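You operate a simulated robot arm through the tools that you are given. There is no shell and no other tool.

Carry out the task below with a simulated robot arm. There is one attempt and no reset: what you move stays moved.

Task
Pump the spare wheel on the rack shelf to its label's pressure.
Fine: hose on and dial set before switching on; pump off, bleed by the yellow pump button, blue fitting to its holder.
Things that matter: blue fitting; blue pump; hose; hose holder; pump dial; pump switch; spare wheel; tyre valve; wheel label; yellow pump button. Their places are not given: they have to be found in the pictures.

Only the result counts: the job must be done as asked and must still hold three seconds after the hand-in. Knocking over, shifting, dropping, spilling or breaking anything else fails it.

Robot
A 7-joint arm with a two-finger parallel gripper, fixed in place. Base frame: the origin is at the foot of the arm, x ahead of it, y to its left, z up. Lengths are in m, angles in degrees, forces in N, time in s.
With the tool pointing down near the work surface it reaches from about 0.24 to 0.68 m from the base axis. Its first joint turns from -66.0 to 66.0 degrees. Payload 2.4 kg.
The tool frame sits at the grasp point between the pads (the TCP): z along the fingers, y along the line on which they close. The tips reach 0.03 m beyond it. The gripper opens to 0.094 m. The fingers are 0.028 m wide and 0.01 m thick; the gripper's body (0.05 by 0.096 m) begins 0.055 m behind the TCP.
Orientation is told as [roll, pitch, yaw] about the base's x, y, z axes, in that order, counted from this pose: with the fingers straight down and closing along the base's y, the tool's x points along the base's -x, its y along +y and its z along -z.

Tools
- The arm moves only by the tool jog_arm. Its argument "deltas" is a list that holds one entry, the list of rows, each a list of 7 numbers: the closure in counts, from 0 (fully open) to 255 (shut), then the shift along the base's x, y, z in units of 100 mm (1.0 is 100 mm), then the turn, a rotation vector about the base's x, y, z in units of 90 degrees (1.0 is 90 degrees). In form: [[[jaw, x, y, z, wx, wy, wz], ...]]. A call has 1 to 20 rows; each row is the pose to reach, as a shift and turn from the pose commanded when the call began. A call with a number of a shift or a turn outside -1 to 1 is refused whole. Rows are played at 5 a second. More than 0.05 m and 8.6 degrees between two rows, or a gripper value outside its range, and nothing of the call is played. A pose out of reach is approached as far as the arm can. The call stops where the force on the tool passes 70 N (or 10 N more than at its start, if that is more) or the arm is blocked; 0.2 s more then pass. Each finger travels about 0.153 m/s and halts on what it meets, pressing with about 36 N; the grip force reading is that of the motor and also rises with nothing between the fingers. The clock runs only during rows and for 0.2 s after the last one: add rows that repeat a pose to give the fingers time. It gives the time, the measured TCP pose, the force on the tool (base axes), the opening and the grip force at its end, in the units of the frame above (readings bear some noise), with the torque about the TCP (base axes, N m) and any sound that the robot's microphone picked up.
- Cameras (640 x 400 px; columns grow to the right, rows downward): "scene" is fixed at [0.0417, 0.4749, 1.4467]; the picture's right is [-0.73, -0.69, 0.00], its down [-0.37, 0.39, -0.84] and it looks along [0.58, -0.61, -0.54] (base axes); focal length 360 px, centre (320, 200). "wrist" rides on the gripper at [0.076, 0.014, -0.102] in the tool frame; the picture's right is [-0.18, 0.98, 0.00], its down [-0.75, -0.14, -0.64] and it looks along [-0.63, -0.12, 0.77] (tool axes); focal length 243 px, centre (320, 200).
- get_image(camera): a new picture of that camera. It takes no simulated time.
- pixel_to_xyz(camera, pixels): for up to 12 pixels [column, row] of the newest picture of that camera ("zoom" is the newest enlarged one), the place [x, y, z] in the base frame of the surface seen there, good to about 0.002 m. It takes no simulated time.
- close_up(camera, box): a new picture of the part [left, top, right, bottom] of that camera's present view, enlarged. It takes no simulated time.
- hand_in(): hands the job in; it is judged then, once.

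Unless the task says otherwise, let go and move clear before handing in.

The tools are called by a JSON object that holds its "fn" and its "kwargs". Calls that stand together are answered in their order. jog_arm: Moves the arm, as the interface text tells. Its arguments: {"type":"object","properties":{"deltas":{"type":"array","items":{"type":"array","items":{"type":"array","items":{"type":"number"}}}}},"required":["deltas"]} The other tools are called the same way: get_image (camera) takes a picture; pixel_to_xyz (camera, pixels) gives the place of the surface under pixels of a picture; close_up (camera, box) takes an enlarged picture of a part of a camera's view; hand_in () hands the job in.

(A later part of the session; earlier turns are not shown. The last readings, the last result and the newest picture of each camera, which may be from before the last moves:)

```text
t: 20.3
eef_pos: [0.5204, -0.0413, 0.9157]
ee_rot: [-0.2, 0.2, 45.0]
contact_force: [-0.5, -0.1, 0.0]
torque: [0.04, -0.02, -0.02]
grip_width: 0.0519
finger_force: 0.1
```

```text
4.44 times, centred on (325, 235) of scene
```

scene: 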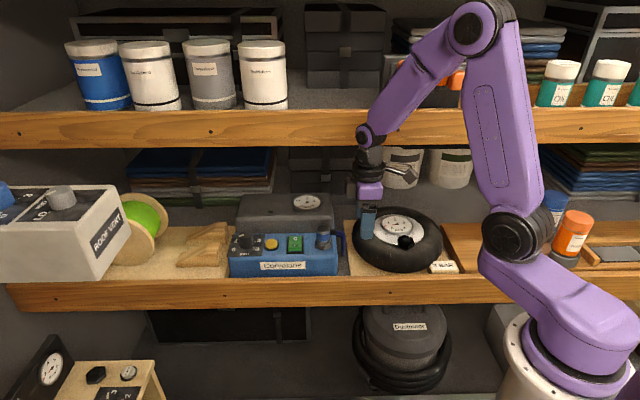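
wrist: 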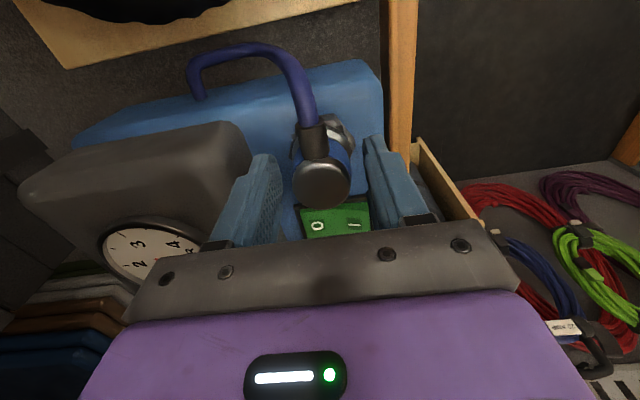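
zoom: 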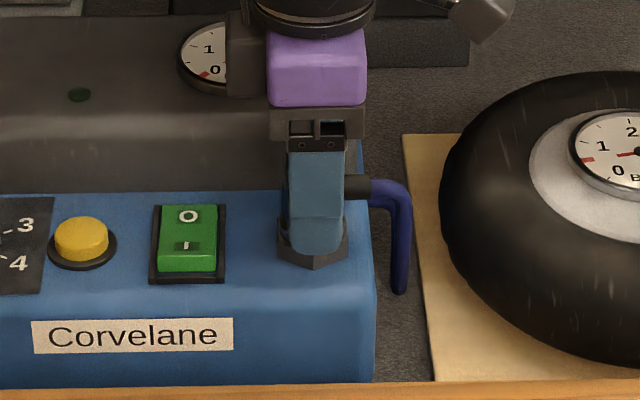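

The fingers sit either side of the fitting with clearance. I'll close on it step by step.

{"fn": "jog_arm", "kwargs": {"deltas": [[[135, 0, 0, 0, 0, 0, 0], [150, 0, 0, 0, 0, 0, 0], [160, 0, 0, 0, 0, 0, 0], [170, 0, 0, 0, 0, 0, 0], [180, 0, 0, 0, 0, 0, 0], [190, 0, 0, 0, 0, 0, 0], [190, 0, 0, 0, 0, 0, 0]]]}}

{"fn": "get_image", "kwargs": {"camera": "wrist"}}

```text
t: 21.9
eef_pos: [0.5209, -0.0412, 0.9159]
ee_rot: [-0.1, 0.3, 45.1]
contact_force: [-5.5, 4.7, 2.0]
torque: [0.18, 0.2, 0.02]
grip_width: 0.0309
finger_force: 36.6
```

```text
taken
```

wrist: 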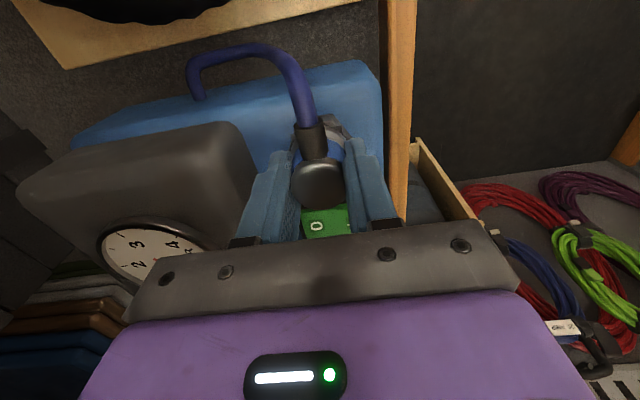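

The fitting is held at 31 mm with a small side load. I'll lift it in small steps.

{"fn": "jog_arm", "kwargs": {"deltas": [[[190, 0, 0, 0.02, 0, 0, 0], [190, 0, 0, 0.04, 0, 0, 0], [190, 0, 0, 0.07, 0, 0, 0], [190, 0, 0, 0.11, 0, 0, 0], [190, 0, 0, 0.16, 0, 0, 0], [190, 0, 0, 0.16, 0, 0, 0]]]}}

{"fn": "get_image", "kwargs": {"camera": "wrist"}}

{"fn": "close_up", "kwargs": {"camera": "scene", "box": [280, 190, 370, 280]}}

```text
t: 23.3
eef_pos: [0.5189, -0.0401, 0.9322]
ee_rot: [-0.1, 0.2, 45.1]
contact_force: [-0.2, -1.3, -1.2]
torque: [0.04, 0.02, 0.03]
grip_width: 0.0306
finger_force: 35.9
heard: snap
```

```text
taken
```

wrist: 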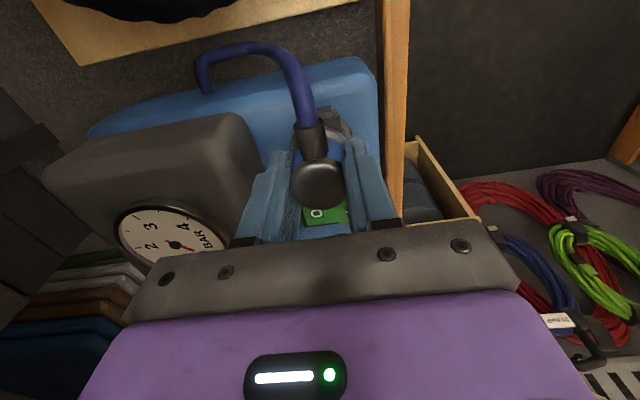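

```text
4.44 times, centred on (325, 235) of scene
```

zoom: 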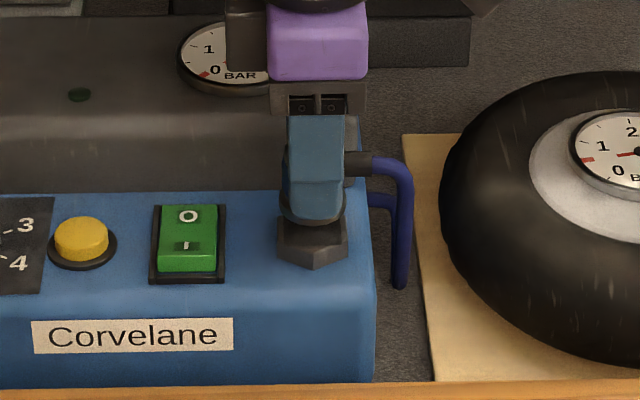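

A snap sound: the fitting came off its holder cleanly. I'll lift it further and look at its underside and the bare holder.

{"fn": "jog_arm", "kwargs": {"deltas": [[[190, -0.05, 0.05, 0.15, 0, 0, 0], [190, -0.1, 0.1, 0.3, 0, 0, 0], [190, -0.15, 0.15, 0.4, 0, 0, 0], [190, -0.15, 0.15, 0.4, 0, 0, 0]]]}}

{"fn": "get_image", "kwargs": {"camera": "wrist"}}

{"fn": "close_up", "kwargs": {"camera": "scene", "box": [290, 190, 370, 270]}}

```text
t: 24.3
eef_pos: [0.5034, -0.0263, 0.9711]
ee_rot: [-0.1, 0.4, 45.0]
contact_force: [0.4, -0.2, 0.0]
torque: [-0.01, 0.0, 0.02]
grip_width: 0.0306
finger_force: 36.4
```

```text
taken
```

wrist: 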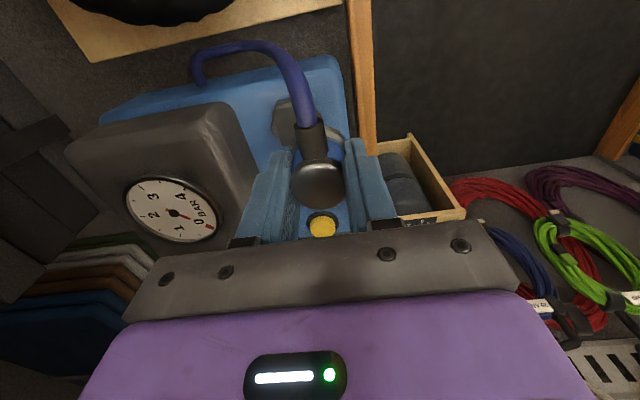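

```text
5.00 times, centred on (330, 230) of scene
```

zoom: 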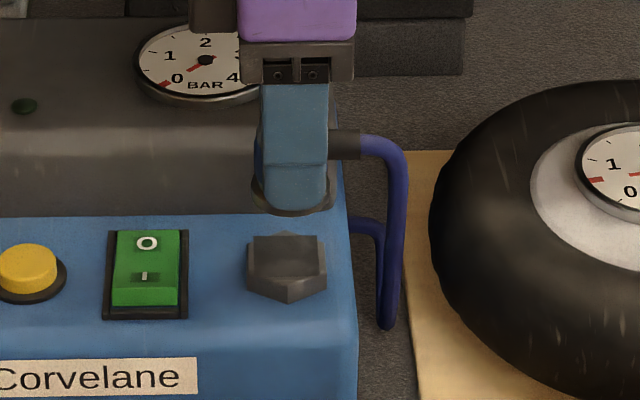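

The bare holder is a hex with a square patch just like the valve, which confirms where the fitting goes. I'll measure the holder's top height and position to work out the target height on the valve.

{"fn": "pixel_to_xyz", "kwargs": {"camera": "zoom", "pixels": [[288, 250], [270, 250], [305, 250], [288, 240], [288, 265], [250, 262], [325, 262], [288, 278], [290, 295], [270, 272], [290, 208], [260, 195]]}}

{"fn": "close_up", "kwargs": {"camera": "wrist", "box": [250, 80, 390, 220]}}

```text
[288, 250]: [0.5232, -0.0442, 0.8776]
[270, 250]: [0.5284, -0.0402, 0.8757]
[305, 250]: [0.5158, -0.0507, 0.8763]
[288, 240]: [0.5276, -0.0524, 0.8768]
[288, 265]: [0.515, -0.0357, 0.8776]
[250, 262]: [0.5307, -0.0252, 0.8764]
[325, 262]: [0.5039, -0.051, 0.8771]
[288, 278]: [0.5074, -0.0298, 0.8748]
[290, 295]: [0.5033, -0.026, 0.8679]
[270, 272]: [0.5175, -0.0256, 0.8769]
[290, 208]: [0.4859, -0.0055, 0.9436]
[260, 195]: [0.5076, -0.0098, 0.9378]
```

```text
2.86 times, centred on (320, 150) of wrist
```

zoom: 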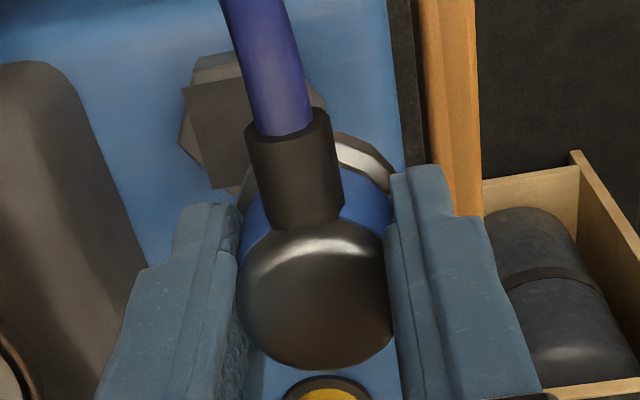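

The holder top is at z 0.877 against 0.886 for the valve, so the seated TCP height on the valve should be about 0.925. I'll carry the fitting over to above the valve at the present height.

{"fn": "jog_arm", "kwargs": {"deltas": [[[190, -0.2, -0.2, 0, 0, 0, 0], [190, -0.4, -0.4, 0, 0, 0, 0], [190, -0.6, -0.6, 0, 0, 0, 0], [190, -0.8, -0.85, 0, 0, 0, 0], [190, -0.8, -0.85, 0, 0, 0, 0]]]}}

{"fn": "jog_arm", "kwargs": {"deltas": [[[190, -0.15, -0.17, 0, 0, 0, 0], [190, -0.35, -0.4, 0, 0, 0, 0], [190, -0.579, -0.652, 0, 0, 0, 0], [190, -0.579, -0.652, 0, 0, 0, 0], [190, -0.579, -0.652, 0, 0, 0, 0]]]}}

{"fn": "get_image", "kwargs": {"camera": "wrist"}}

{"fn": "close_up", "kwargs": {"camera": "scene", "box": [350, 170, 450, 270]}}

```text
t: 25.5
eef_pos: [0.4255, -0.111, 0.9705]
ee_rot: [-0.2, 0.3, 45.0]
contact_force: [-0.2, -0.8, -1.4]
torque: [0.02, -0.02, -0.03]
grip_width: 0.0304
finger_force: 35.7
```

```text
t: 26.7
eef_pos: [0.3674, -0.1771, 0.9724]
ee_rot: [-0.1, 0.3, 45.0]
contact_force: [0.6, -0.1, -0.4]
torque: [-0.01, 0.02, -0.01]
grip_width: 0.0307
finger_force: 36.6
```

```text
taken
```

wrist: 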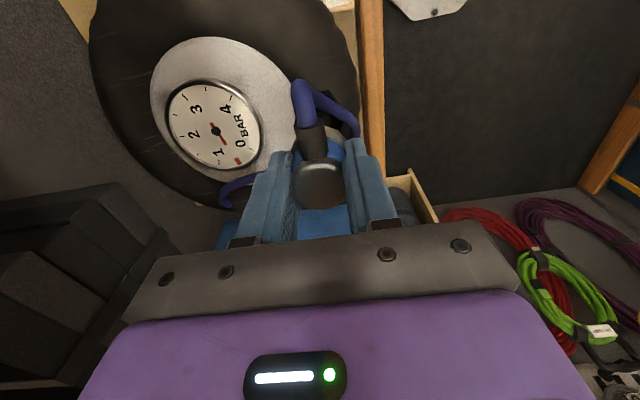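

```text
4.00 times, centred on (400, 220) of scene
```

zoom: 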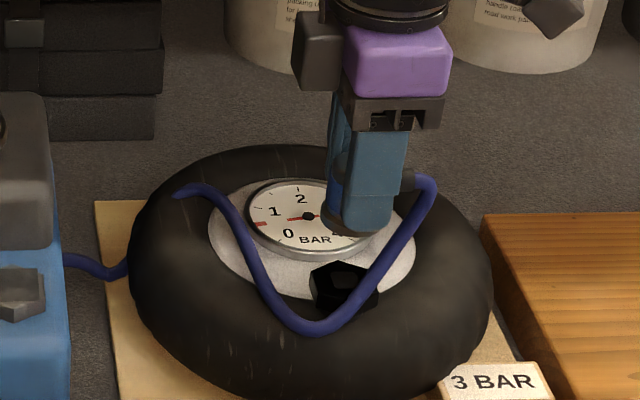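

The hose loops in front of the valve but leaves it clear. I'll lower to about 1 cm above seating and check the alignment.

{"fn": "jog_arm", "kwargs": {"deltas": [[[190, 0, 0, -0.15, 0, 0, 0], [190, 0, 0, -0.3, 0, 0, 0], [190, 0, 0, -0.34, 0, 0, 0], [190, 0, 0, -0.34, 0, 0, 0]]]}}

{"fn": "close_up", "kwargs": {"camera": "wrist", "box": [250, 80, 390, 220]}}

{"fn": "close_up", "kwargs": {"camera": "scene", "box": [375, 200, 435, 260]}}

```text
t: 27.7
eef_pos: [0.3671, -0.1761, 0.9379]
ee_rot: [0.0, 0.3, 44.9]
contact_force: [-0.1, 0.1, -0.7]
torque: [0.02, 0.03, 0.0]
grip_width: 0.0306
finger_force: 35.9
```

```text
2.86 times, centred on (320, 150) of wrist
```

zoom: 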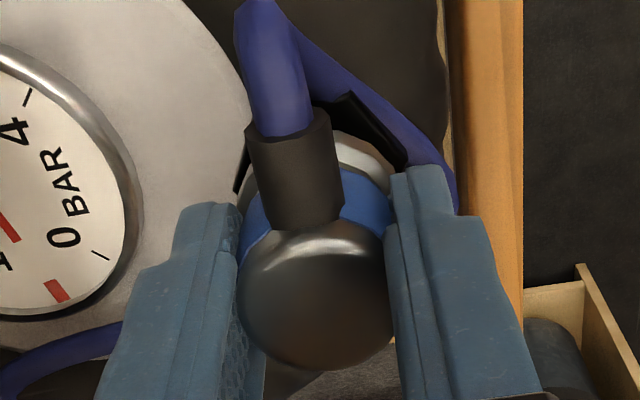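

```text
6.67 times, centred on (405, 230) of scene
```

zoom: 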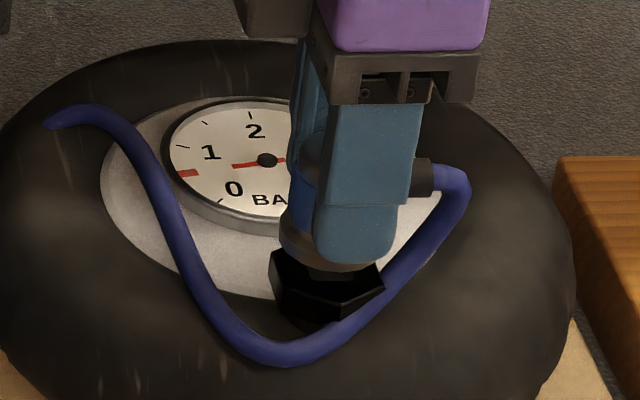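

The fitting's collar is centred over the black hex to within 1–2 mm. I'll lower it gently until it seats and listen for a snap.

{"fn": "jog_arm", "kwargs": {"deltas": [[[190, 0, 0, -0.05, 0, 0, 0], [190, 0, 0, -0.08, 0, 0, 0], [190, 0, 0, -0.1, 0, 0, 0], [190, 0, 0, -0.12, 0, 0, 0], [190, 0, 0, -0.12, 0, 0, 0]]]}}

{"fn": "close_up", "kwargs": {"camera": "scene", "box": [375, 200, 435, 260]}}

```text
t: 28.9
eef_pos: [0.3665, -0.1774, 0.9265]
ee_rot: [-0.1, 0.2, 45.1]
contact_force: [-0.2, 0.3, -1.2]
torque: [-0.02, -0.01, 0.0]
grip_width: 0.0305
finger_force: 36.3
```

```text
6.67 times, centred on (405, 230) of scene
```

zoom: 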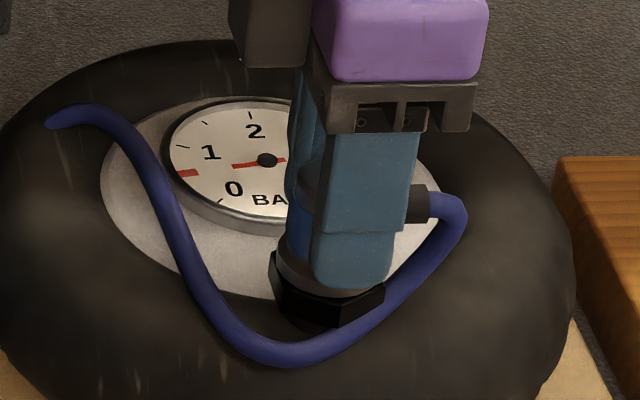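

No contact force yet and the collar is just above the hex. I'll continue down in 1 mm steps.

{"fn": "jog_arm", "kwargs": {"deltas": [[[190, 0, 0, -0.01, 0, 0, 0], [190, 0, 0, -0.02, 0, 0, 0], [190, 0, 0, -0.03, 0, 0, 0], [190, 0, 0, -0.04, 0, 0, 0], [190, 0, 0, -0.04, 0, 0, 0]]]}}

{"fn": "close_up", "kwargs": {"camera": "scene", "box": [375, 200, 435, 260]}}

```text
t: 30.1
eef_pos: [0.3668, -0.1784, 0.9231]
ee_rot: [-0.3, 0.2, 44.9]
contact_force: [-6.1, 2.0, 15.2]
torque: [0.23, 0.15, 0.06]
grip_width: 0.0308
finger_force: 36.7
heard: snap
stopped in row 5: the force on the tool passed its limit at 72 N (the readings are from after the stop); the commanded pose is now the measured one
```

```text
6.67 times, centred on (405, 230) of scene
```

zoom: 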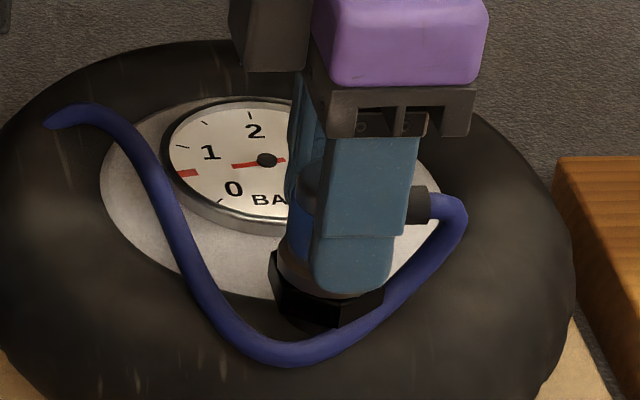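

A snap was heard, so the fitting has latched on the valve. I'll open the jaws modestly and rise clear.

{"fn": "jog_arm", "kwargs": {"deltas": [[[170, 0, 0, 0, 0, 0, 0], [140, 0, 0, 0, 0, 0, 0], [120, 0, 0, 0, 0, 0, 0], [120, 0, 0, 0.1, 0, 0, 0], [120, 0, 0, 0.3, 0, 0, 0], [120, 0, 0, 0.5, 0, 0, 0], [120, 0, 0, 0.5, 0, 0, 0]]]}}

{"fn": "get_image", "kwargs": {"camera": "wrist"}}

{"fn": "close_up", "kwargs": {"camera": "scene", "box": [350, 190, 450, 270]}}

```text
t: 31.7
eef_pos: [0.3676, -0.1774, 0.974]
ee_rot: [-0.3, 0.2, 45.0]
contact_force: [-0.3, 0.4, 0.5]
torque: [0.0, 0.02, 0.0]
grip_width: 0.0498
finger_force: 0.1
```

```text
taken
```

wrist: 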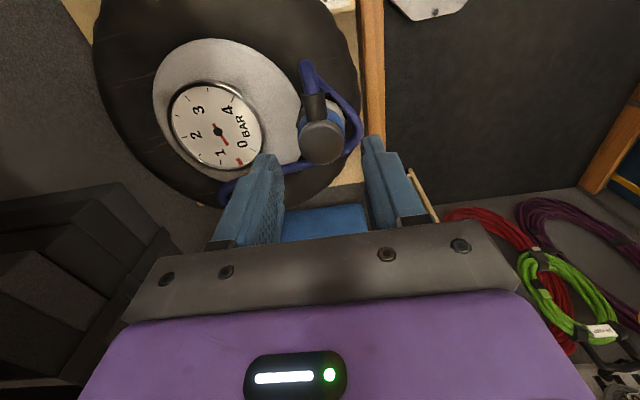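

```text
5.00 times, centred on (400, 230) of scene
```

zoom: 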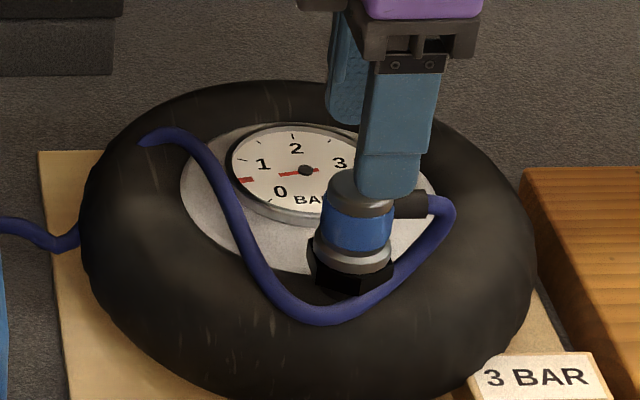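

The fitting is seated on the black valve with the hose attached, and the wheel's gauge is unchanged. Next is the dial: I'll travel along the pump toward it, rising slightly, to read its scale from above.

{"fn": "jog_arm", "kwargs": {"deltas": [[[120, 0.2, 0.22, 0.05, 0, 0, 0], [120, 0.45, 0.5, 0.05, 0, 0, 0], [120, 0.7, 0.75, 0.05, 0, 0, 0], [120, 0.9, 0.95, 0.05, 0, 0, 0], [120, 0.9, 0.95, 0.05, 0, 0, 0]]]}}

{"fn": "jog_arm", "kwargs": {"deltas": [[[90, 0.25, 0.25, 0, 0, 0, 0], [60, 0.5, 0.5, 0, 0, 0, 0], [30, 0.75, 0.75, 0, 0, 0, 0], [0, 1.0, 0.9, 0, 0, 0, 0], [0, 1.0, 0.9, 0, 0, 0, 0]]]}}

{"fn": "jog_arm", "kwargs": {"deltas": [[[0, 0.2, 0.15, 0, 0, 0, 0], [0, 0.42, 0.32, 0, 0, 0, 0], [0, 0.42, 0.32, 0, 0, 0, 0]]]}}

{"fn": "get_image", "kwargs": {"camera": "wrist"}}

{"fn": "get_image", "kwargs": {"camera": "scene"}}

```text
t: 32.9
eef_pos: [0.4592, -0.0807, 0.9786]
ee_rot: [-0.3, 0.2, 45.0]
contact_force: [-0.1, 0.7, -0.1]
torque: [0.02, 0.0, -0.01]
grip_width: 0.0495
finger_force: 0.1
```

```text
t: 34.1
eef_pos: [0.558, 0.008, 0.976]
ee_rot: [-0.2, 0.1, 45.0]
contact_force: [-0.7, 0.4, 0.4]
torque: [0.05, 0.0, 0.03]
grip_width: 0.0941
finger_force: 0.0
```

```text
t: 34.9
eef_pos: [0.5986, 0.0375, 0.9782]
ee_rot: [-0.2, 0.2, 44.8]
contact_force: [-0.7, -0.5, 0.3]
torque: [0.03, 0.0, -0.01]
grip_width: 0.0939
finger_force: 0.1
```

```text
taken
```

wrist: 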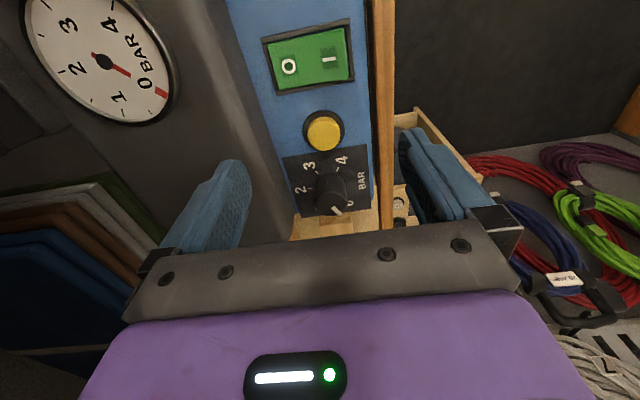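

```text
taken
```

scene: 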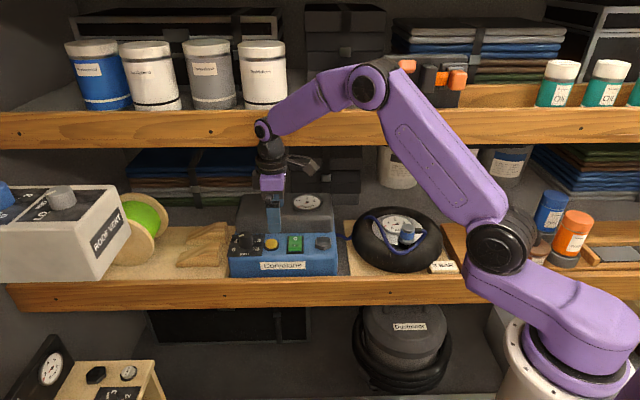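

The dial is at wrist (330,190), with its pointer near the hidden low end. I'll enlarge this view and the scene view of the dial.

{"fn": "close_up", "kwargs": {"camera": "wrist", "box": [280, 140, 390, 230]}}

{"fn": "pixel_to_xyz", "kwargs": {"camera": "zoom", "pixels": [[290, 255], [330, 300], [290, 210], [250, 255], [165, 195], [190, 115], [360, 90], [250, 140], [320, 140], [370, 160], [180, 190], [400, 280]]}}

{"fn": "close_up", "kwargs": {"camera": "scene", "box": [225, 225, 275, 265]}}

```text
4.44 times, centred on (335, 185) of wrist
```

zoom: 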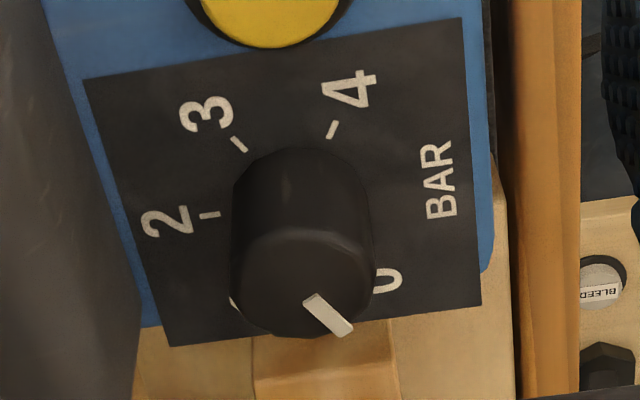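

```text
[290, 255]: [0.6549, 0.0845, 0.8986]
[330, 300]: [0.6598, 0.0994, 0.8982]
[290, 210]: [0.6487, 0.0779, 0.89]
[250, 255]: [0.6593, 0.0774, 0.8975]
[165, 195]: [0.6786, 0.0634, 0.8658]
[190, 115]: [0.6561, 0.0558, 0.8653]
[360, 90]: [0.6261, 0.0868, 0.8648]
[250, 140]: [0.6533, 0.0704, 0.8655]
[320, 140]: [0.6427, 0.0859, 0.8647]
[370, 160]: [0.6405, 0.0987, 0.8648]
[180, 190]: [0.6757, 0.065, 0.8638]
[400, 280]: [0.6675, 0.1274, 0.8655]
```

```text
10.00 times, centred on (250, 245) of scene
```

zoom: 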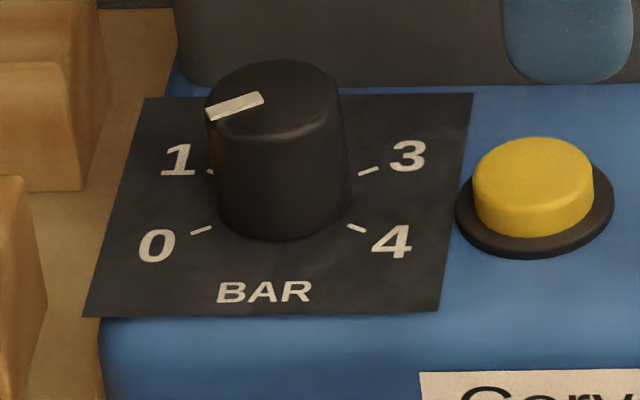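

The pointer sits low, between the 0 and 1 marks. I'll get coordinates for the tick marks and the pointer ends to compute the turn needed to reach 3.

{"fn": "pixel_to_xyz", "kwargs": {"camera": "zoom", "pixels": [[201, 230], [356, 228], [369, 170], [210, 171], [157, 246], [390, 243], [407, 157], [178, 160], [210, 113], [262, 96], [272, 95], [340, 110]]}}

{"fn": "close_up", "kwargs": {"camera": "wrist", "box": [280, 140, 390, 230]}}

{"fn": "pixel_to_xyz", "kwargs": {"camera": "zoom", "pixels": [[210, 215], [239, 145], [331, 130], [233, 303], [310, 297], [348, 330], [307, 285], [240, 290], [372, 290], [305, 235], [305, 335]]}}

```text
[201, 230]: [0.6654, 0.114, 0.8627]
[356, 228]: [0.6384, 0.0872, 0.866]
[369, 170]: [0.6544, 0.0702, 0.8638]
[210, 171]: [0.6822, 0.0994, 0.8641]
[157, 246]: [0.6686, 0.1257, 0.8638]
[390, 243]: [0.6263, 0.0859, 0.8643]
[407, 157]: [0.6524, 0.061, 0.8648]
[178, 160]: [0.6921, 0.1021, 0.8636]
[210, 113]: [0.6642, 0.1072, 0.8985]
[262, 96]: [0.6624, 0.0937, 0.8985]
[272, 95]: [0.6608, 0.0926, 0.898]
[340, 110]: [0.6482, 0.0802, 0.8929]
```

```text
4.44 times, centred on (335, 185) of wrist
```

zoom: 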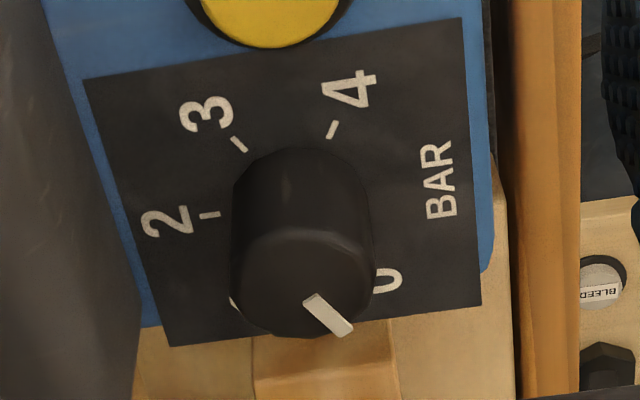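

```text
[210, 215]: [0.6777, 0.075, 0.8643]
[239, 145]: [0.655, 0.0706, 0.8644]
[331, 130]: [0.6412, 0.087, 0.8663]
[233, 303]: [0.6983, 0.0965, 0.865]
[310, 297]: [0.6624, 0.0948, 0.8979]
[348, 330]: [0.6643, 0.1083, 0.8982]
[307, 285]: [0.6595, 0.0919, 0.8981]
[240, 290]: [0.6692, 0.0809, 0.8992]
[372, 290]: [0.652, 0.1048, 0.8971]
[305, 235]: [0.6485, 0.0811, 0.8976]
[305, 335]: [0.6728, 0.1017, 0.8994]
```

The ticks fit 60° per bar about a knob centre at (0.6605,0.092). The pointer lies on 0, so reaching 3 needs a 180° clockwise turn. I'll move above the knob with 55 mm open jaws.

{"fn": "jog_arm", "kwargs": {"deltas": [[[30, 0.2, 0.18, 0, 0, 0, 0], [106, 0.45, 0.4, -0.05, 0, 0, 0], [106, 0.62, 0.547, -0.13, 0, 0, 0], [106, 0.62, 0.547, -0.13, 0, 0, 0], [106, 0.62, 0.547, -0.13, 0, 0, 0]]]}}

{"fn": "get_image", "kwargs": {"camera": "wrist"}}

{"fn": "close_up", "kwargs": {"camera": "wrist", "box": [270, 80, 380, 200]}}

{"fn": "close_up", "kwargs": {"camera": "scene", "box": [190, 120, 330, 280]}}

```text
t: 36.1
eef_pos: [0.6612, 0.0939, 0.9674]
ee_rot: [-0.3, 0.1, 45.0]
contact_force: [-0.4, -0.7, 0.0]
torque: [0.01, 0.02, 0.03]
grip_width: 0.0548
finger_force: 0.1
```

```text
taken
```

wrist: 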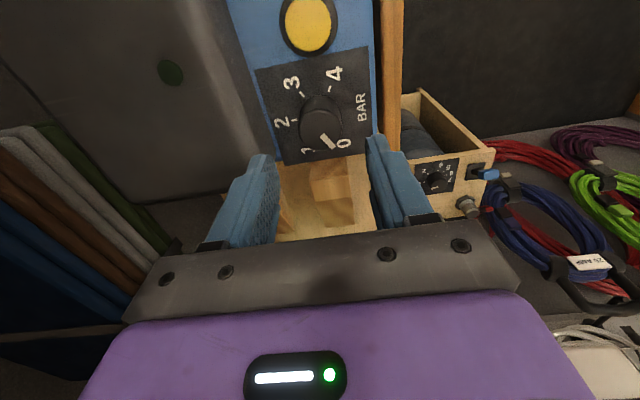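

```text
3.33 times, centred on (325, 140) of wrist
```

zoom: 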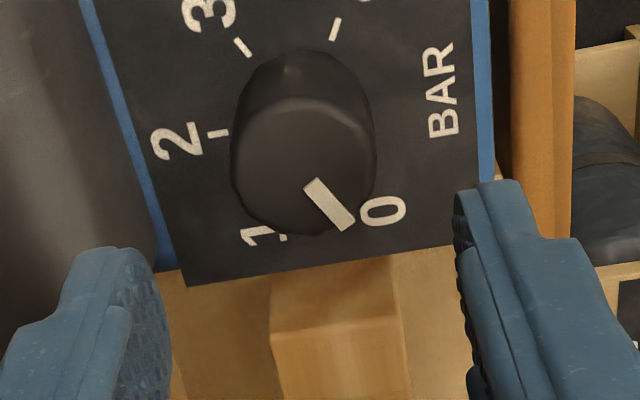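

```text
2.50 times, centred on (260, 200) of scene
```

zoom: 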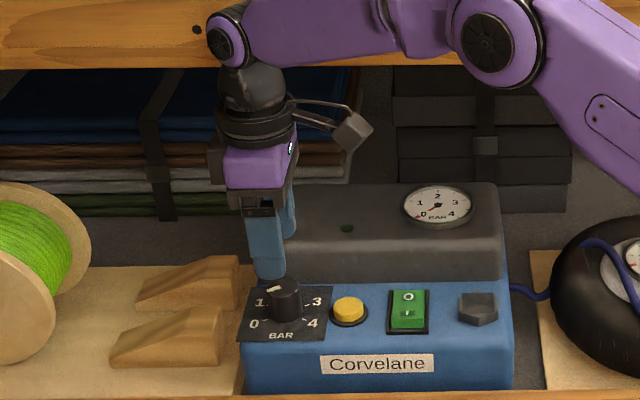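

The jaws are centred over the knob to about 1 mm, with its top at wrist (320,130). I'll lower so the tips reach near the plate, then close on the knob.

{"fn": "jog_arm", "kwargs": {"deltas": [[[106, -0.007, -0.007, -0.2, 0, 0, 0], [106, -0.007, -0.007, -0.4, 0, 0, 0], [106, -0.007, -0.007, -0.58, 0, 0, 0], [106, -0.007, -0.007, -0.58, 0, 0, 0], [130, -0.007, -0.007, -0.58, 0, 0, 0], [150, -0.007, -0.007, -0.58, 0, 0, 0], [165, -0.007, -0.007, -0.58, 0, 0, 0], [180, -0.007, -0.007, -0.58, 0, 0, 0], [180, -0.007, -0.007, -0.58, 0, 0, 0]]]}}

{"fn": "get_image", "kwargs": {"camera": "wrist"}}

{"fn": "close_up", "kwargs": {"camera": "scene", "box": [210, 190, 290, 270]}}

```text
t: 38.1
eef_pos: [0.6591, 0.0934, 0.907]
ee_rot: [-0.3, 0.2, 45.0]
contact_force: [-0.7, 1.0, 1.3]
torque: [0.36, 0.6, -0.01]
grip_width: 0.0335
finger_force: 45.0
```

```text
taken
```

wrist: 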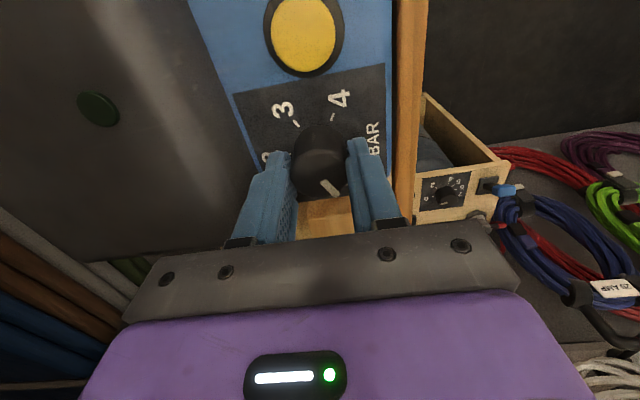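

```text
5.00 times, centred on (250, 230) of scene
```

zoom: 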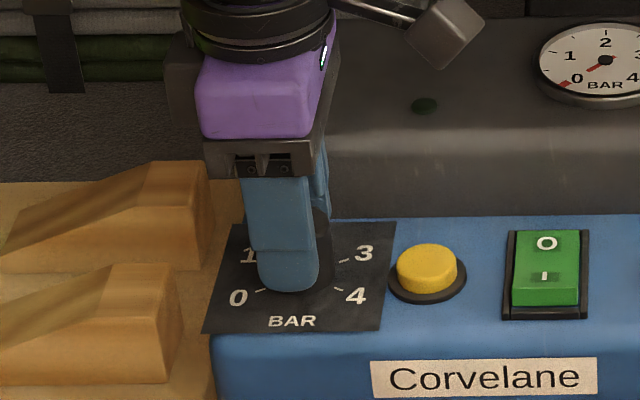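

The knob is gripped at 33.5 mm with nearly no side load. I'll turn it 25° clockwise as a test and look.

{"fn": "jog_arm", "kwargs": {"deltas": [[[180, 0, 0, 0, 0, 0, -0.07], [180, 0, 0, 0, 0, 0, -0.14], [180, 0, 0, 0, 0, 0, -0.21], [180, 0, 0, 0, 0, 0, -0.28], [180, 0, 0, 0, 0, 0, -0.28]]]}}

{"fn": "get_image", "kwargs": {"camera": "wrist"}}

{"fn": "close_up", "kwargs": {"camera": "scene", "box": [210, 190, 290, 270]}}

```text
t: 39.3
eef_pos: [0.66, 0.0926, 0.907]
ee_rot: [-0.2, 0.0, 19.7]
contact_force: [10.7, 3.2, -14.1]
torque: [0.56, -0.08, 0.02]
grip_width: 0.0337
finger_force: 45.4
```

```text
taken
```

wrist: 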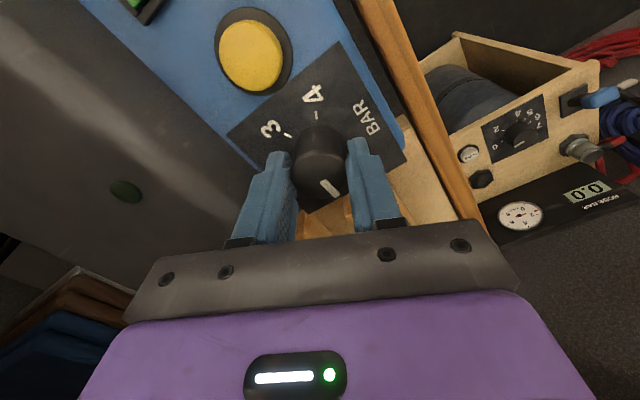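

```text
5.00 times, centred on (250, 230) of scene
```

zoom: 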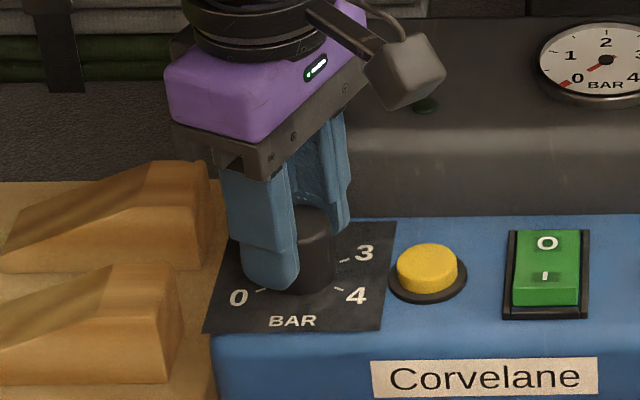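

The pointer moved with the gripper, so the knob turns freely with no slip. I'll continue to a 90° total turn.

{"fn": "jog_arm", "kwargs": {"deltas": [[[180, 0, 0, 0, 0, 0, -0.08], [180, 0, 0, 0, 0, 0, -0.16], [180, 0, 0, 0, 0, 0, -0.24], [180, 0, 0, 0, 0, 0, -0.32], [180, 0, 0, 0, 0, 0, -0.4], [180, 0, 0, 0, 0, 0, -0.48], [180, 0, 0, 0, 0, 0, -0.56], [180, 0, 0, 0, 0, 0, -0.64], [180, 0, 0, 0, 0, 0, -0.72], [180, 0, 0, 0, 0, 0, -0.72]]]}}

{"fn": "get_image", "kwargs": {"camera": "wrist"}}

{"fn": "get_image", "kwargs": {"camera": "scene"}}

```text
t: 41.5
eef_pos: [0.6601, 0.0936, 0.9067]
ee_rot: [-0.4, 0.3, -45.2]
contact_force: [-2.5, -4.3, -11.2]
torque: [0.0, -0.77, -0.02]
grip_width: 0.0336
finger_force: 45.3
```

```text
taken
```

wrist: 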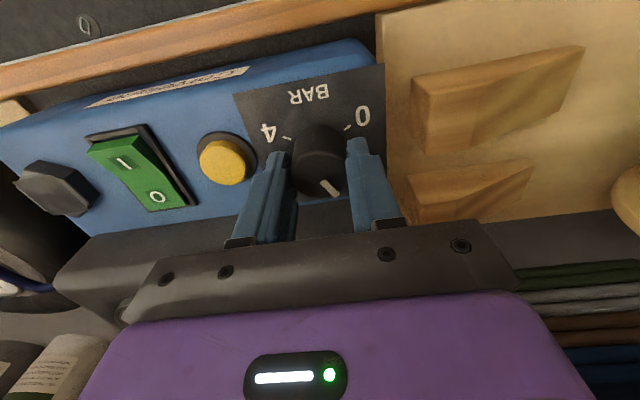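

```text
taken
```

scene: 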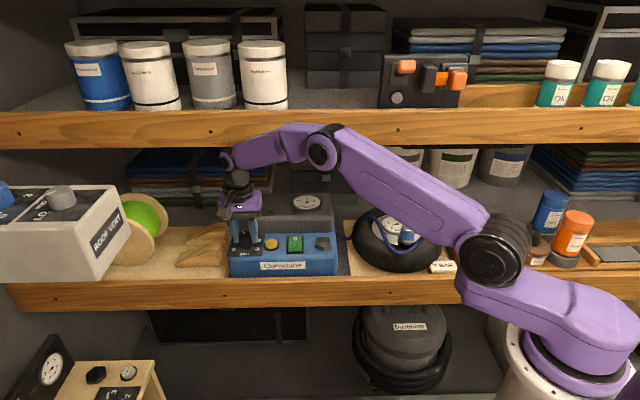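

The knob has turned 90° cleanly. I'll open the jaws, rotate back to yaw +45 around the knob, and re-grip for the second 90°.

{"fn": "jog_arm", "kwargs": {"deltas": [[[150, 0, 0, 0, 0, 0, 0], [114, 0, 0, 0, 0, 0, 0], [114, 0, 0, 0, 0, 0, 0], [114, 0, 0, 0, 0, 0, 0.09], [114, 0, 0, 0, 0, 0, 0.18], [114, 0, 0, 0, 0, 0, 0.27], [114, 0, 0, 0, 0, 0, 0.36], [114, 0, 0, 0, 0, 0, 0.45], [114, 0, 0, 0, 0, 0, 0.54], [114, 0, 0, 0, 0, 0, 0.63], [114, 0, 0, 0, 0, 0, 0.72], [114, 0, 0, 0, 0, 0, 0.81], [114, 0, 0, 0, 0, 0, 0.9], [114, 0, 0, 0, 0, 0, 0.98], [114, 0, 0, 0, 0, 0, 1.0], [114, 0, 0, 0, 0, 0, 1.0]]]}}

{"fn": "get_image", "kwargs": {"camera": "wrist"}}

{"fn": "close_up", "kwargs": {"camera": "wrist", "box": [260, 80, 380, 220]}}

```text
t: 44.9
eef_pos: [0.6605, 0.0934, 0.9079]
ee_rot: [-0.2, 0.2, 45.0]
contact_force: [-0.4, -1.3, -0.2]
torque: [0.01, 0.03, 0.03]
grip_width: 0.052
finger_force: 0.1
```

```text
taken
```

wrist: 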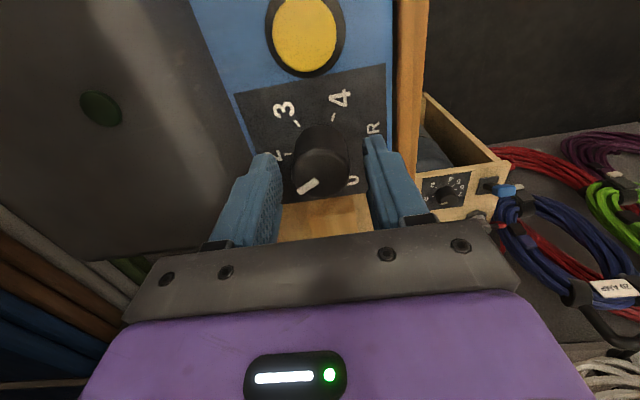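

```text
2.86 times, centred on (320, 150) of wrist
```

zoom: 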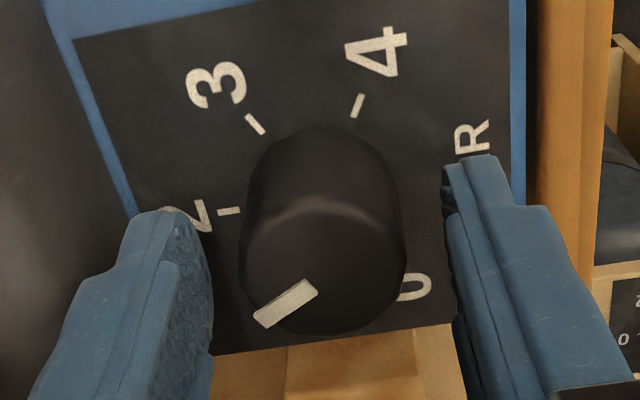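

The pointer now lies between 1 and 2 as expected after 90°. I'll re-grip and turn another 90° clockwise.

{"fn": "jog_arm", "kwargs": {"deltas": [[[140, 0, 0, 0, 0, 0, 0], [160, 0, 0, 0, 0, 0, 0], [180, 0, 0, 0, 0, 0, 0], [180, 0, 0, 0, 0, 0, 0], [180, 0, 0, 0, 0, 0, -0.08], [180, 0, 0, 0, 0, 0, -0.16], [180, 0, 0, 0, 0, 0, -0.24], [180, 0, 0, 0, 0, 0, -0.32], [180, 0, 0, 0, 0, 0, -0.4], [180, 0, 0, 0, 0, 0, -0.48], [180, 0, 0, 0, 0, 0, -0.56], [180, 0, 0, 0, 0, 0, -0.64], [180, 0, 0, 0, 0, 0, -0.72], [180, 0, 0, 0, 0, 0, -0.8], [180, 0, 0, 0, 0, 0, -0.88], [180, 0, 0, 0, 0, 0, -0.96], [180, 0, 0, 0, 0, 0, -1.0], [180, 0, 0, 0, 0, 0, -1.0]]]}}

{"fn": "jog_arm", "kwargs": {"deltas": [[[150, 0, 0, 0, 0, 0, 0], [114, 0, 0, 0, 0, 0, 0], [114, 0, 0, 0, 0, 0, 0], [114, 0, 0, 0.3, 0, 0, 0], [114, 0, 0, 0.6, 0, 0, 0], [114, -0.3, -0.05, 0.7, 0, 0, 0], [114, -0.6, -0.1, 0.7, 0, 0, 0], [114, -0.6, -0.1, 0.7, 0, 0, 0]]]}}

{"fn": "get_image", "kwargs": {"camera": "wrist"}}

{"fn": "close_up", "kwargs": {"camera": "scene", "box": [225, 225, 275, 265]}}

```text
t: 48.7
eef_pos: [0.6593, 0.0926, 0.9076]
ee_rot: [-0.2, 0.2, -45.1]
contact_force: [-12.5, -5.5, 10.1]
torque: [-0.01, -0.11, 0.02]
grip_width: 0.0336
finger_force: 45.0
```

```text
t: 50.5
eef_pos: [0.6009, 0.0827, 0.978]
ee_rot: [-0.4, 0.3, -45.0]
contact_force: [-0.2, -0.3, 0.6]
torque: [0.01, 0.01, 0.06]
grip_width: 0.0518
finger_force: 0.0
```

```text
taken
```

wrist: 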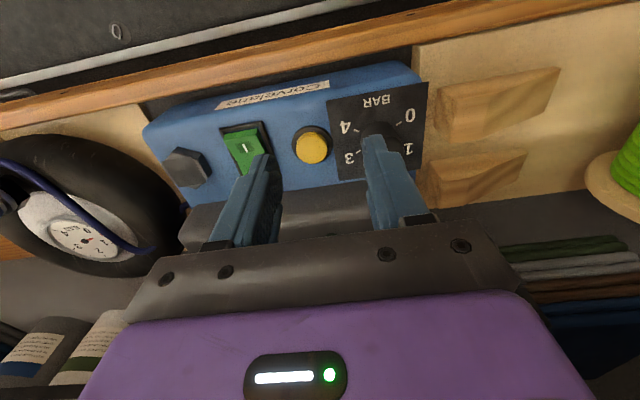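

```text
10.00 times, centred on (250, 245) of scene
```

zoom: 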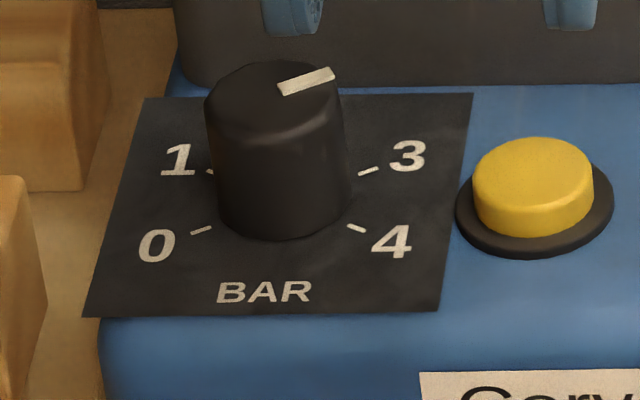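

The pointer now points toward the 3 mark. I'll zoom tighter to compare its angle with the tick, and also view it from the wrist camera after moving the finger out of the way.

{"fn": "close_up", "kwargs": {"camera": "scene", "box": [236, 227, 262, 253]}}

{"fn": "jog_arm", "kwargs": {"deltas": [[[60, 0.1, 0.1, 0, 0, 0, 0], [0, 0.25, 0.25, 0, 0, 0, 0], [0, 0.25, 0.25, 0, 0, 0, 0]]]}}

{"fn": "get_image", "kwargs": {"camera": "wrist"}}

{"fn": "close_up", "kwargs": {"camera": "wrist", "box": [270, 70, 380, 180]}}

```text
15.38 times, centred on (249, 240) of scene
```

zoom: 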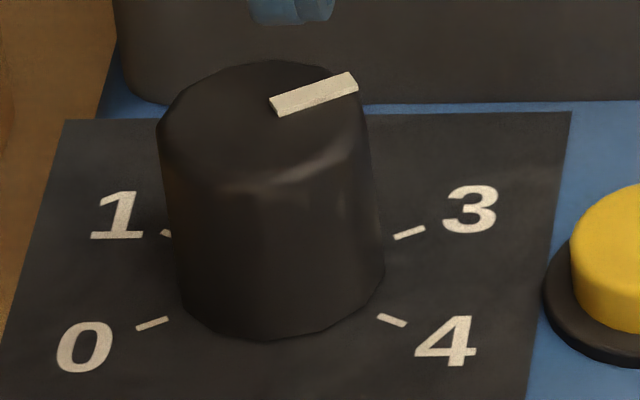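

```text
t: 51.3
eef_pos: [0.6249, 0.1078, 0.977]
ee_rot: [-0.3, 0.2, -45.1]
contact_force: [-0.1, -0.1, -0.6]
torque: [0.03, -0.04, -0.02]
grip_width: 0.0939
finger_force: 0.0
```

```text
taken
```

wrist: 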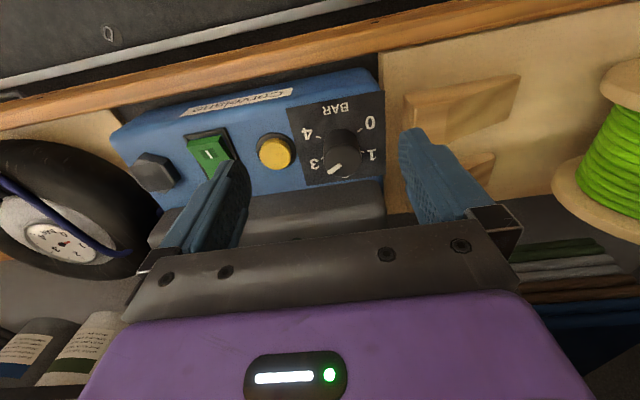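

```text
3.64 times, centred on (325, 125) of wrist
```

zoom: 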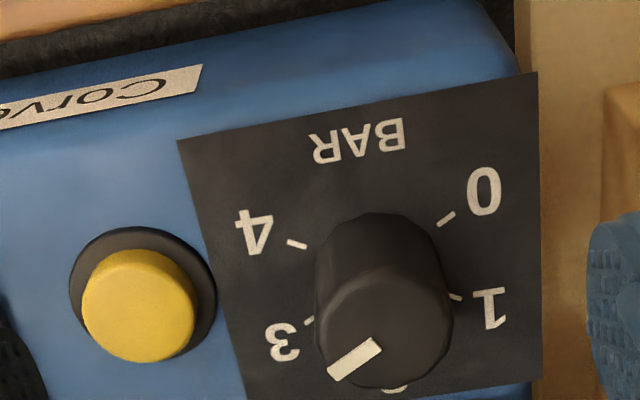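

From both views the pointer's line matches the 0-to-3 tick line within about 2°, so the dial is at 3 bar. The pump is still off, so I'll close the fingers and go above the switch's "I" end, at wrist (212,152).

{"fn": "pixel_to_xyz", "kwargs": {"camera": "wrist", "pixels": [[212, 153], [207, 143], [217, 160], [195, 148], [224, 145], [275, 150], [275, 140], [155, 170]]}}

{"fn": "close_up", "kwargs": {"camera": "scene", "box": [280, 225, 310, 260]}}

{"fn": "pixel_to_xyz", "kwargs": {"camera": "zoom", "pixels": [[310, 120], [320, 190], [310, 230], [250, 230], [380, 230], [310, 260], [310, 90], [250, 110], [370, 110]]}}

```text
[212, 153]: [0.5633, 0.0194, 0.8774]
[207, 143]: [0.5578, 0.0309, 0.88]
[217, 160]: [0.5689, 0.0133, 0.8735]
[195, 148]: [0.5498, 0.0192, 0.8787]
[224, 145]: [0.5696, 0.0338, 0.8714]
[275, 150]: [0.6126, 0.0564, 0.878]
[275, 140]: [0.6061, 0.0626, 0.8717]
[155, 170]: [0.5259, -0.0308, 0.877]
```

```text
11.43 times, centred on (295, 242) of scene
```

zoom: 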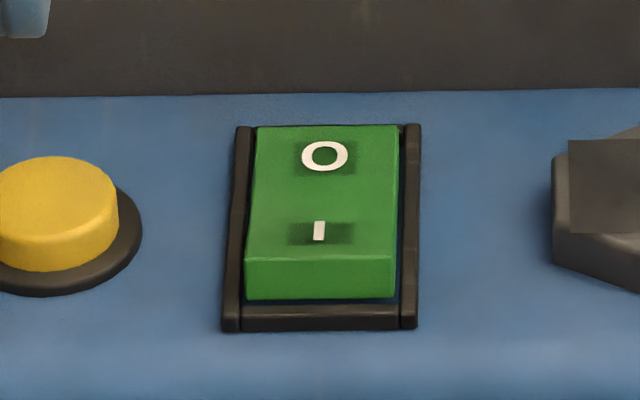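

```text
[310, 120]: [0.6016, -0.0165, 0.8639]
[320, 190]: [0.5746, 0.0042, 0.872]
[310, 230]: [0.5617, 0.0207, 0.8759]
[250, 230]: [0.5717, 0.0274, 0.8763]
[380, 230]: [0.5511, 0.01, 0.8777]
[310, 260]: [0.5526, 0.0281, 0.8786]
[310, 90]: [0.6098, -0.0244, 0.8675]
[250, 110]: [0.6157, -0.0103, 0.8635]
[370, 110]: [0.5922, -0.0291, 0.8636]
```

The switch's raised "I" end is at about D 0.371–0.39 with the off side pressed, so it's off. I'll shut the fingers and move over (0.558,0.023), then check before pressing.

{"fn": "jog_arm", "kwargs": {"deltas": [[[80, -0.2, -0.25, 0, 0, 0, 0], [160, -0.45, -0.55, 0, 0, 0, 0], [255, -0.67, -0.845, 0, 0, 0, 0], [255, -0.67, -0.845, -0.2, 0, 0, 0], [255, -0.67, -0.845, -0.4, 0, 0, 0], [255, -0.67, -0.845, -0.5, 0, 0, 0], [255, -0.67, -0.845, -0.5, 0, 0, 0]]]}}

{"fn": "get_image", "kwargs": {"camera": "wrist"}}

{"fn": "close_up", "kwargs": {"camera": "scene", "box": [270, 200, 330, 260]}}

```text
t: 52.9
eef_pos: [0.5585, 0.0225, 0.9281]
ee_rot: [-0.1, 0.2, -45.0]
contact_force: [-0.1, 1.2, 0.6]
torque: [0.01, 0.01, -0.02]
grip_width: 0.0
finger_force: 32.4
```

```text
taken
```

wrist: 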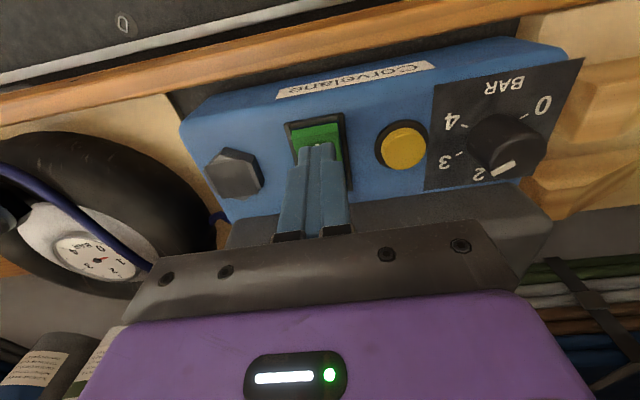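

```text
6.67 times, centred on (300, 230) of scene
```

zoom: 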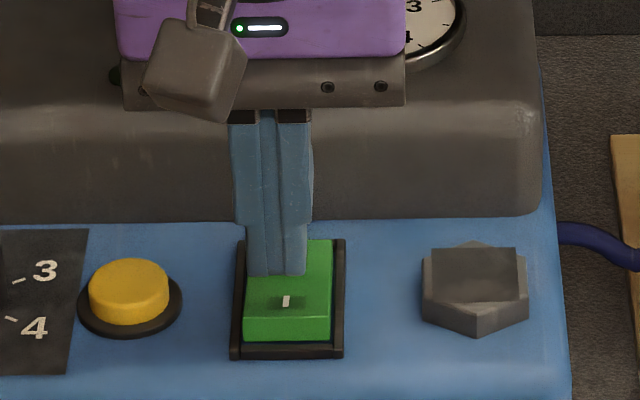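

The closed tips hover over the "I" end, about 3 mm left of centre. I'll shift right slightly and press down slowly.

{"fn": "jog_arm", "kwargs": {"deltas": [[[255, -0.02, -0.02, -0.05, 0, 0, 0], [255, -0.02, -0.02, -0.12, 0, 0, 0], [255, -0.02, -0.02, -0.17, 0, 0, 0], [255, -0.02, -0.02, -0.2, 0, 0, 0], [255, -0.02, -0.02, -0.22, 0, 0, 0], [255, -0.02, -0.02, -0.24, 0, 0, 0], [255, -0.02, -0.02, -0.26, 0, 0, 0]]]}}

{"fn": "close_up", "kwargs": {"camera": "scene", "box": [250, 190, 350, 270]}}

```text
t: 54.6
eef_pos: [0.557, 0.0211, 0.9064]
ee_rot: [-0.2, 0.2, -45.0]
contact_force: [-9.2, -0.9, 16.2]
torque: [-0.13, 0.11, -0.1]
grip_width: 0.0
finger_force: 33.5
stopped in row 7: the force on the tool passed its limit at 70 N (the readings are from after the stop); the commanded pose is now the measured one
```

```text
5.00 times, centred on (300, 230) of scene
```

zoom: 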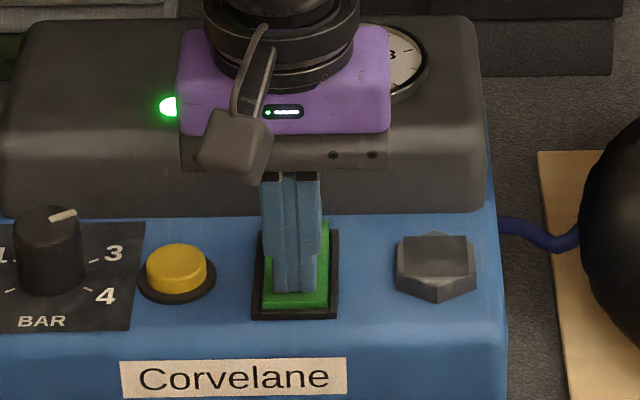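

The green lamp on the housing is lit and the switch's front end is down, so the pump is on. I'll lift off and watch the gauges.

{"fn": "jog_arm", "kwargs": {"deltas": [[[255, 0, 0, 0.1, 0, 0, 0], [255, 0, 0, 0.3, 0, 0, 0], [255, 0, 0, 0.5, 0, 0, 0], [255, 0, 0, 0.5, 0, 0, 0]]]}}

{"fn": "close_up", "kwargs": {"camera": "scene", "box": [360, 195, 440, 255]}}

{"fn": "close_up", "kwargs": {"camera": "scene", "box": [225, 190, 355, 280]}}

{"fn": "get_image", "kwargs": {"camera": "wrist"}}

```text
t: 55.6
eef_pos: [0.5582, 0.0217, 0.9562]
ee_rot: [-0.1, 0.2, -45.0]
contact_force: [0.5, -0.2, -0.3]
torque: [0.01, 0.0, 0.02]
grip_width: 0.0003
finger_force: 33.0
```

```text
6.67 times, centred on (400, 225) of scene
```

zoom: 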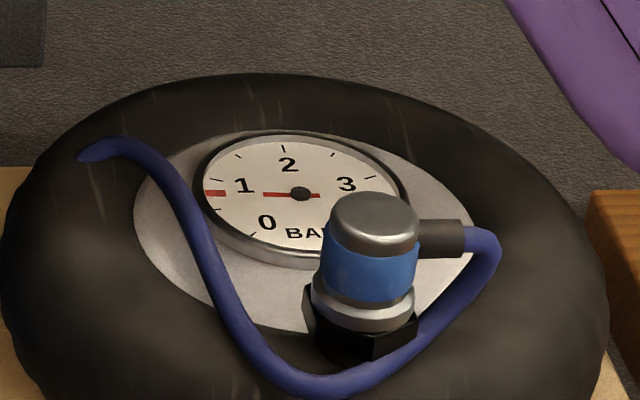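

```text
4.44 times, centred on (290, 235) of scene
```

zoom: 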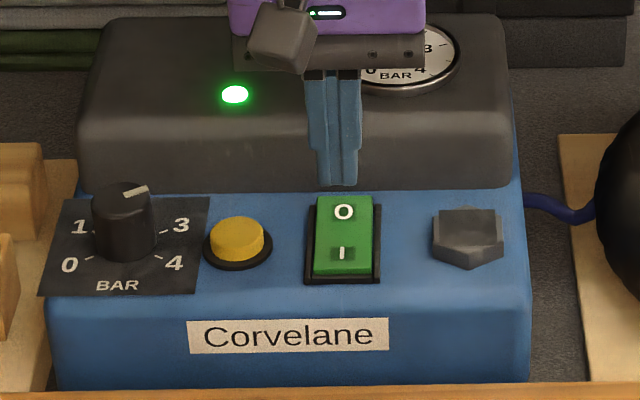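

```text
taken
```

wrist: 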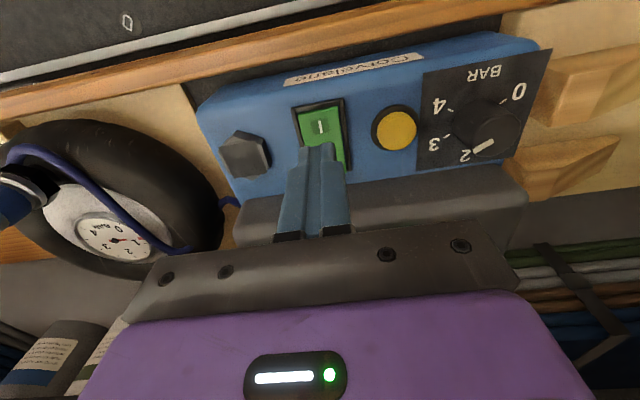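

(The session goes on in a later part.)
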